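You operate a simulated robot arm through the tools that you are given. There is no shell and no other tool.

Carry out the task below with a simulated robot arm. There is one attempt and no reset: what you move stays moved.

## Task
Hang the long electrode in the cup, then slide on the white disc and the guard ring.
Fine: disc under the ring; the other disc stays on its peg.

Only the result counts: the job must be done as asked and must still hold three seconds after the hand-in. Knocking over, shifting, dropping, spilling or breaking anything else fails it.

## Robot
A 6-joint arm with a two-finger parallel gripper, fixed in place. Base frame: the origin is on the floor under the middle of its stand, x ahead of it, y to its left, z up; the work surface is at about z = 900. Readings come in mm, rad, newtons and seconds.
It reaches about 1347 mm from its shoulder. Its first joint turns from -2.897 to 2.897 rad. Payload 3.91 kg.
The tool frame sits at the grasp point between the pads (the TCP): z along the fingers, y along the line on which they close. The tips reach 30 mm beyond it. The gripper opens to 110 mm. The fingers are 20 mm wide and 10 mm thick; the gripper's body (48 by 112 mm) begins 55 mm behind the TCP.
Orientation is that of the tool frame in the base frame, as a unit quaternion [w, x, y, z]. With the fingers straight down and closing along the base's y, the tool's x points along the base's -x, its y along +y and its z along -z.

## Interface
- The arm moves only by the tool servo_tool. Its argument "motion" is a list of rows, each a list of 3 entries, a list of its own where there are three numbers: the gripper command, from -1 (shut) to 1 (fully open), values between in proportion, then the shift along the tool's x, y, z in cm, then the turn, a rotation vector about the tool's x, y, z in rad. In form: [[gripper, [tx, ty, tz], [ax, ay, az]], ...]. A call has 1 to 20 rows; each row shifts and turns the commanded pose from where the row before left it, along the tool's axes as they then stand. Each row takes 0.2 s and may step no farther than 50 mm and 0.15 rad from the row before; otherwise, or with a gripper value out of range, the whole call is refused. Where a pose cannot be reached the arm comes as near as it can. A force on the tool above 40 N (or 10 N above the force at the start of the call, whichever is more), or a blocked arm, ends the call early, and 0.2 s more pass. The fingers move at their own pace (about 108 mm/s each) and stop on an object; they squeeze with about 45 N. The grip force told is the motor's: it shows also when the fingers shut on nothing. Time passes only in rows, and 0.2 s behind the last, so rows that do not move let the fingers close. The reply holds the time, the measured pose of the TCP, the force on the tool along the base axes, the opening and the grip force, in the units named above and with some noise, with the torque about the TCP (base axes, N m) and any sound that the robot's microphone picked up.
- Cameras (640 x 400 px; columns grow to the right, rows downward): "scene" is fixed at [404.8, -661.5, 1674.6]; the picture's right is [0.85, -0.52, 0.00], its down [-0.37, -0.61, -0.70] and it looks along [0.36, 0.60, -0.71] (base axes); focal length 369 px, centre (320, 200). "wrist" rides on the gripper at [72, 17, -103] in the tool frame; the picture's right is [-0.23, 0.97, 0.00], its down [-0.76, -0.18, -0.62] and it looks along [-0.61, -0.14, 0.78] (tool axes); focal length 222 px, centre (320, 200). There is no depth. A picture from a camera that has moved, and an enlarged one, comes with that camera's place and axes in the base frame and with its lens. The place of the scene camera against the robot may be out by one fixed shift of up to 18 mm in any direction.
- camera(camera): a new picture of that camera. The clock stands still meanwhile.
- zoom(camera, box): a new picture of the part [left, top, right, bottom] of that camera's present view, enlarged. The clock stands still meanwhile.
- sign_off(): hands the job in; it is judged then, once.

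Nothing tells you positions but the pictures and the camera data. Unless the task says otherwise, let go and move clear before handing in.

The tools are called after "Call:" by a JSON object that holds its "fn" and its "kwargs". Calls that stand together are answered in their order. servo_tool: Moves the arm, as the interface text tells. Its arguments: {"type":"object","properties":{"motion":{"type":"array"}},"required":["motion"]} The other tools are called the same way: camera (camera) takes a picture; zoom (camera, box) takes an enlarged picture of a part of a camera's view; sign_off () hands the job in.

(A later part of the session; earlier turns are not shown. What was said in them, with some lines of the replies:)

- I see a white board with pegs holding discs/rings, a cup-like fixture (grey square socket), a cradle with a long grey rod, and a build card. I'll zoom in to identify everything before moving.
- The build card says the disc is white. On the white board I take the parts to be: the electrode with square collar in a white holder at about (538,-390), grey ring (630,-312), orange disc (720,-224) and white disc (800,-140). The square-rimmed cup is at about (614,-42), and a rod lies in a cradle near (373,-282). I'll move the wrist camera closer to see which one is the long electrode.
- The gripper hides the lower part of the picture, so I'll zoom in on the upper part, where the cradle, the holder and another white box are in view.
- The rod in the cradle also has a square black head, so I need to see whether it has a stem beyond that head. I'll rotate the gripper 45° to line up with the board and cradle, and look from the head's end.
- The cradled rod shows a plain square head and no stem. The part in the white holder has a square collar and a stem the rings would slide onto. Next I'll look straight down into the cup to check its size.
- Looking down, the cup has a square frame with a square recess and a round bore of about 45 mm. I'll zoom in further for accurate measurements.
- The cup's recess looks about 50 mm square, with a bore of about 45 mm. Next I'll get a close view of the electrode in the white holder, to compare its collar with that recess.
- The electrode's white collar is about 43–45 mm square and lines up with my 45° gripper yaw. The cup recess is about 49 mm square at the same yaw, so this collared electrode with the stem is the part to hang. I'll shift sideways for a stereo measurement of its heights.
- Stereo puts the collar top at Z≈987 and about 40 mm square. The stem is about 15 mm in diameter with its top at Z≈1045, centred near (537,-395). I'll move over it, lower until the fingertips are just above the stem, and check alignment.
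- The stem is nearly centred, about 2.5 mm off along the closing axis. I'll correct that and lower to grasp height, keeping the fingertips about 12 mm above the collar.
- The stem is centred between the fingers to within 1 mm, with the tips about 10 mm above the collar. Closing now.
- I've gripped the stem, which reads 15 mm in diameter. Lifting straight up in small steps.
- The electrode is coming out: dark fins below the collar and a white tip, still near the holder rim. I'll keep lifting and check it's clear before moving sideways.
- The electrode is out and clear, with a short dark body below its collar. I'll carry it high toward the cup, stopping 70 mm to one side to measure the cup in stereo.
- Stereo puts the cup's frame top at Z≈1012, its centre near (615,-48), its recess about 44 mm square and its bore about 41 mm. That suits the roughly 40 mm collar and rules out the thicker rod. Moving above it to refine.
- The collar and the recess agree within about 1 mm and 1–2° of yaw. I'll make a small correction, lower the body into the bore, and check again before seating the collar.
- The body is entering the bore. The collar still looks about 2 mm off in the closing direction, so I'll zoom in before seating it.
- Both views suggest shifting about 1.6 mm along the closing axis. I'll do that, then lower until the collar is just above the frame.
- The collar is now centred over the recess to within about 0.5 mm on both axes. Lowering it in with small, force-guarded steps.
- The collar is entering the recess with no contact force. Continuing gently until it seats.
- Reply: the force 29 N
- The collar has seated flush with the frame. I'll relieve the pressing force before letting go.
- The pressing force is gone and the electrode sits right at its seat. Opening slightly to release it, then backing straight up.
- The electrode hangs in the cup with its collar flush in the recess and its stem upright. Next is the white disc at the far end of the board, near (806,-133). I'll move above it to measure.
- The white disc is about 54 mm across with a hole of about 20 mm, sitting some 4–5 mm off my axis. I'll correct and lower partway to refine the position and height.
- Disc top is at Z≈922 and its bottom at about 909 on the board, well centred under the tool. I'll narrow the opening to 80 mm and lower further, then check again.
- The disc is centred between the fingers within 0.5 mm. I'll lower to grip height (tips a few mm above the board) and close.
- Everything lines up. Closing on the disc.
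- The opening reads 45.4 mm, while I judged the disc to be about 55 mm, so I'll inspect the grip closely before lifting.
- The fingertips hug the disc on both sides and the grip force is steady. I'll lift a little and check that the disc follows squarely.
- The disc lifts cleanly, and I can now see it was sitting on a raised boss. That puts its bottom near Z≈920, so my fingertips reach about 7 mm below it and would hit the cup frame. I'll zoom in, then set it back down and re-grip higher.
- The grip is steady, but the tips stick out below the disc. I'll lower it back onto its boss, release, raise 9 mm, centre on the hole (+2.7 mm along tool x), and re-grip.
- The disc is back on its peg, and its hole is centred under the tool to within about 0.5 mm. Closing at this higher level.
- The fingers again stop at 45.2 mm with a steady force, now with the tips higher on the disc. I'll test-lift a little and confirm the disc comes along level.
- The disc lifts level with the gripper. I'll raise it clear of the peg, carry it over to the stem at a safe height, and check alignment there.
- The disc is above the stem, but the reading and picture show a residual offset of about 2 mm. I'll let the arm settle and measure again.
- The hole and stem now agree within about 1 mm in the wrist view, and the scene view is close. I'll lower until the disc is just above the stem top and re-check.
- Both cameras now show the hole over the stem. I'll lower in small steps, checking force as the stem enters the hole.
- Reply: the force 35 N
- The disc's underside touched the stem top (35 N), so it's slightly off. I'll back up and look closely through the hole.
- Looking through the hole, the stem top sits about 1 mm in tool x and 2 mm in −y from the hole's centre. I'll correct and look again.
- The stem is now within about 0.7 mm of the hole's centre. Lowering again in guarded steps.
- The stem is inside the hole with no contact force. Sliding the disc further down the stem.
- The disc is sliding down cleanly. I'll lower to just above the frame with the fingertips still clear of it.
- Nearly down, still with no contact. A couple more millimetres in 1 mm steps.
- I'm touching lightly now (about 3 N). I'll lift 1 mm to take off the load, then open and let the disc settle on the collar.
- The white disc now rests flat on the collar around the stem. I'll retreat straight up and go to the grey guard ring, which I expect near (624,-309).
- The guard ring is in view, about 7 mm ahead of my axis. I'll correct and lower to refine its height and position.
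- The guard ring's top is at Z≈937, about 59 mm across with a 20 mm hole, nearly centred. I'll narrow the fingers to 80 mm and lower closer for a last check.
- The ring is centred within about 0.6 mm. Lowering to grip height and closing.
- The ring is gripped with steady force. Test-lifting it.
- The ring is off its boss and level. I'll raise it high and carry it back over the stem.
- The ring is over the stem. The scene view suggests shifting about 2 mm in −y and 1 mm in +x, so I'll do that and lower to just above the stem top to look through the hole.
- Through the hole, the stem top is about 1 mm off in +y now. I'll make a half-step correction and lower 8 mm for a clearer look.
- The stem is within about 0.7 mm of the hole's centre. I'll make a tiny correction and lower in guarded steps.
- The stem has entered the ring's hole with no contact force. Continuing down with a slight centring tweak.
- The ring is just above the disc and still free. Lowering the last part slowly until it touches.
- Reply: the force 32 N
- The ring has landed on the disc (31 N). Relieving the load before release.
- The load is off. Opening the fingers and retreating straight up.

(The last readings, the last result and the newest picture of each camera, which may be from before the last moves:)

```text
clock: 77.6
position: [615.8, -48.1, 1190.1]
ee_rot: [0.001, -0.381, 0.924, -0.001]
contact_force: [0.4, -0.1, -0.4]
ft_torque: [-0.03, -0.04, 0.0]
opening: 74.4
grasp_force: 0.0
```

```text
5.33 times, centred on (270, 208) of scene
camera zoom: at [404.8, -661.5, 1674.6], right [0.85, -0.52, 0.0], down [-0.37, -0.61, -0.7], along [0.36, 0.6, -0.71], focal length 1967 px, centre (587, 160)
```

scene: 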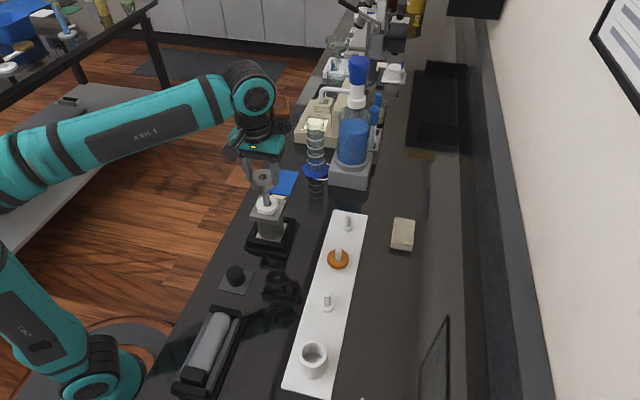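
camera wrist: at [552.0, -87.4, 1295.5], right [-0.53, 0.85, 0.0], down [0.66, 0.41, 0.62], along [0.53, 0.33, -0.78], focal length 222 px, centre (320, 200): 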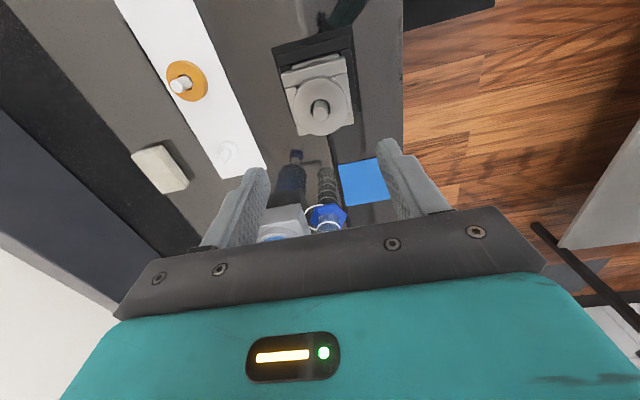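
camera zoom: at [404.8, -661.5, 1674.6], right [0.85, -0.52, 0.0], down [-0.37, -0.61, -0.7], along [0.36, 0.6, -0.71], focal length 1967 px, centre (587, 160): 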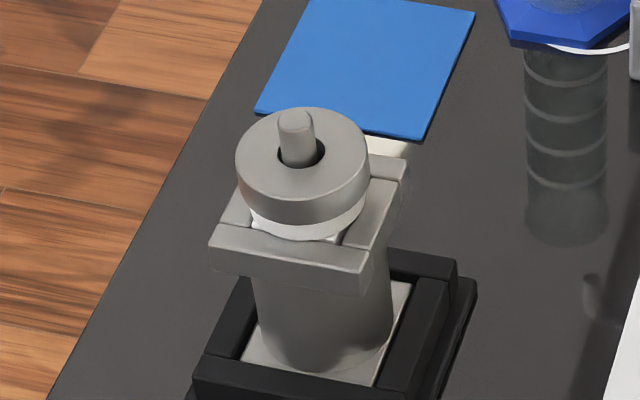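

The ring is on top of the white disc with the stem through both. I'll look closer for tilt and move the arm away for a full check.

Call:
{"fn": "zoom", "kwargs": {"camera": "scene", "box": [252, 182, 288, 214]}}

Call:
{"fn": "servo_tool", "kwargs": {"motion": [[0.35, [4.0, 0, -2.0], [0, 0, 0]], [0.35, [4.0, 0, -1.0], [0, 0, 0]], [0.35, [4.0, 0, 0], [0, 0, 0]], [0.35, [0, 0, 0], [0, 0, 0]], [0.35, [0, 0, 0], [0, 0, 0]]]}}

Call:
{"fn": "camera", "kwargs": {"camera": "scene"}}

Call:
{"fn": "zoom", "kwargs": {"camera": "scene", "box": [220, 180, 400, 400]}}

Call:
{"fn": "camera", "kwargs": {"camera": "wrist"}}

```text
12.50 times, centred on (270, 198) of scene
camera zoom: at [404.8, -661.5, 1674.6], right [0.85, -0.52, 0.0], down [-0.37, -0.61, -0.7], along [0.36, 0.6, -0.71], focal length 4611 px, centre (945, 225)
```

zoom: 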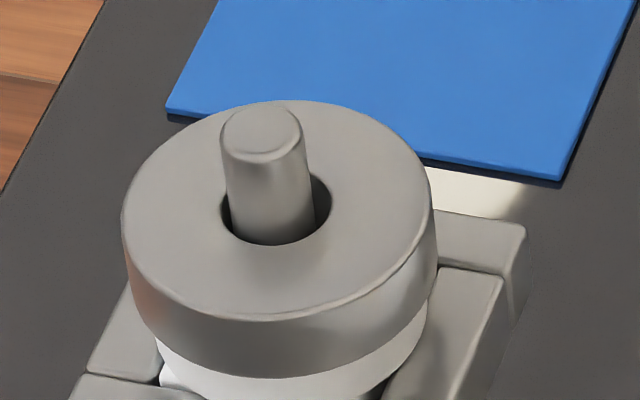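

```text
clock: 78.8
position: [528.2, -133.4, 1222.4]
ee_rot: [0.001, -0.381, 0.924, -0.002]
contact_force: [0.3, 0.5, 0.4]
ft_torque: [0.01, 0.01, -0.02]
opening: 74.1
grasp_force: 0.1
```

```text
taken
```

scene: 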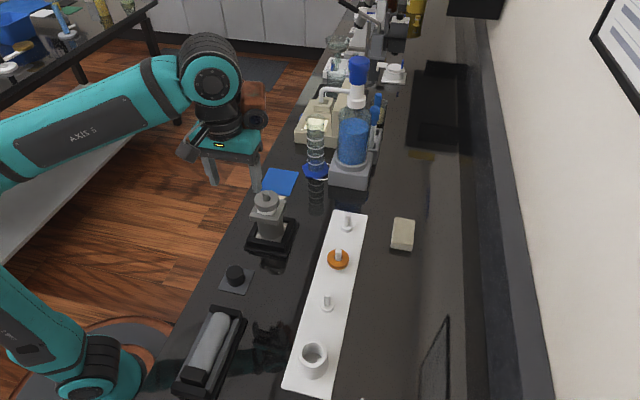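

```text
1.82 times, centred on (310, 290) of scene
camera zoom: at [404.8, -661.5, 1674.6], right [0.85, -0.52, 0.0], down [-0.37, -0.61, -0.7], along [0.36, 0.6, -0.71], focal length 671 px, centre (338, 36)
```

zoom: 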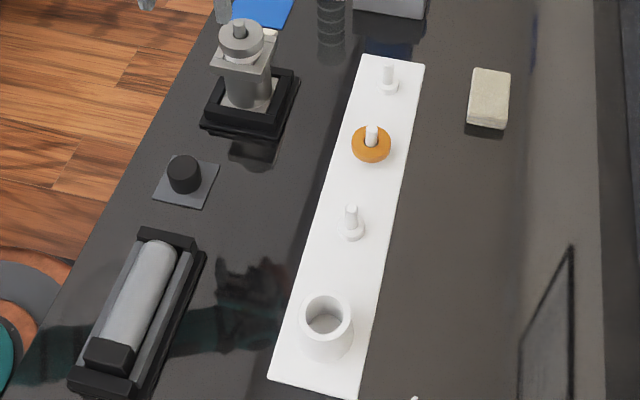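

```text
taken
camera wrist: at [465.0, -172.7, 1327.1], right [-0.53, 0.85, 0.0], down [0.66, 0.41, 0.62], along [0.53, 0.33, -0.78], focal length 222 px, centre (320, 200)
```

wrist: 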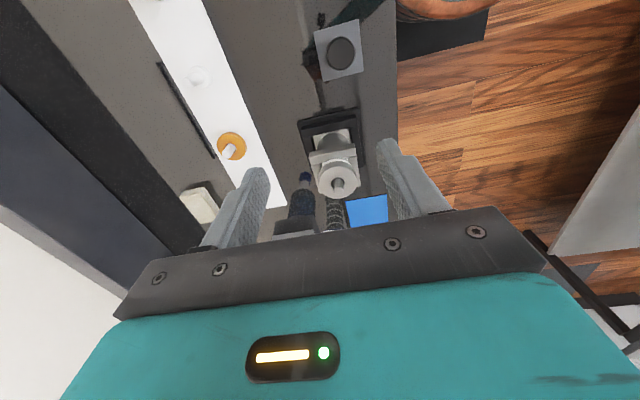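

The arm is clear and the other parts are untouched, with the orange disc still on its peg. One last close look at the stack for seating.

Call:
{"fn": "zoom", "kwargs": {"camera": "scene", "box": [245, 185, 293, 233]}}

Call:
{"fn": "zoom", "kwargs": {"camera": "wrist", "box": [290, 95, 380, 215]}}

```text
8.33 times, centred on (269, 209) of scene
camera zoom: at [404.8, -661.5, 1674.6], right [0.85, -0.52, 0.0], down [-0.37, -0.61, -0.7], along [0.36, 0.6, -0.71], focal length 3074 px, centre (745, 125)
```

zoom: 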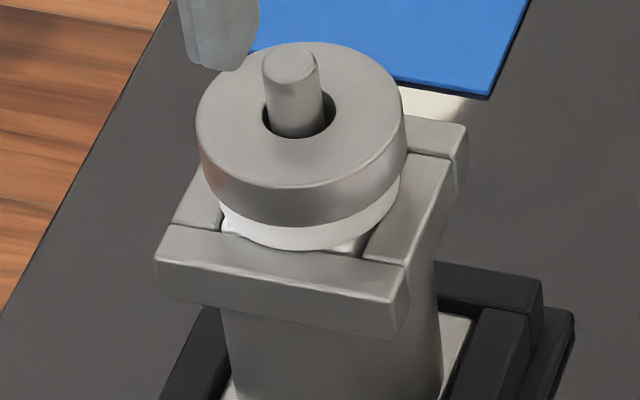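

```text
3.33 times, centred on (335, 155) of wrist
camera zoom: at [465.0, -172.7, 1327.1], right [-0.53, 0.85, 0.0], down [0.66, 0.41, 0.62], along [0.53, 0.33, -0.78], focal length 740 px, centre (270, 350)
```

zoom: 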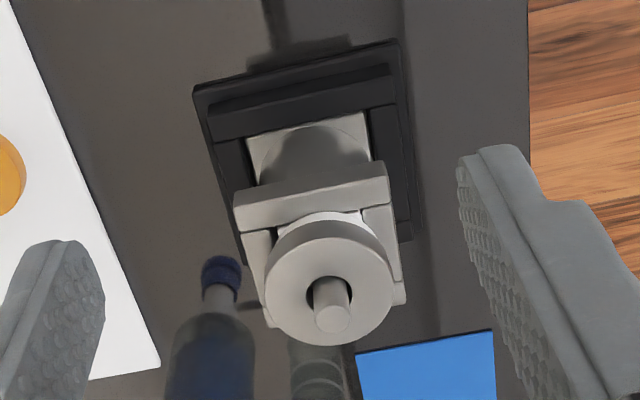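

The electrode hangs in the cup with its collar in the recess. The white disc lies flat on it and the guard ring sits on top, with the stem through both. The orange disc is still on its peg, the gripper is clear, and nothing else has moved, so I'm handing in.

Call:
{"fn": "sign_off", "kwargs": {}}

```text
The job is handed in.
```

The electrode hangs in the cup with its collar sitting square in the recess. The white disc is on its stem, and the guard ring is on top of the disc. The job is handed in, but I don't have the verdict.

- **Which electrode:** I took the "long electrode" to be the collared one in the white holder. It is the only part with a stem for the rings, and its collar fits the cup's recess. The rod in the cradle has no stem and looked too thick for the bore.
- **Placing the disc:** On the first try its underside pressed on the stem top at about 35 N. I backed off, re-centred and slid it on, then let it drop the last few millimetres. After that the stem looked straight, with at most about a degree of lean.
- **Everything else:** The orange disc is still on its peg and nothing else had moved. The gripper is open and clear.
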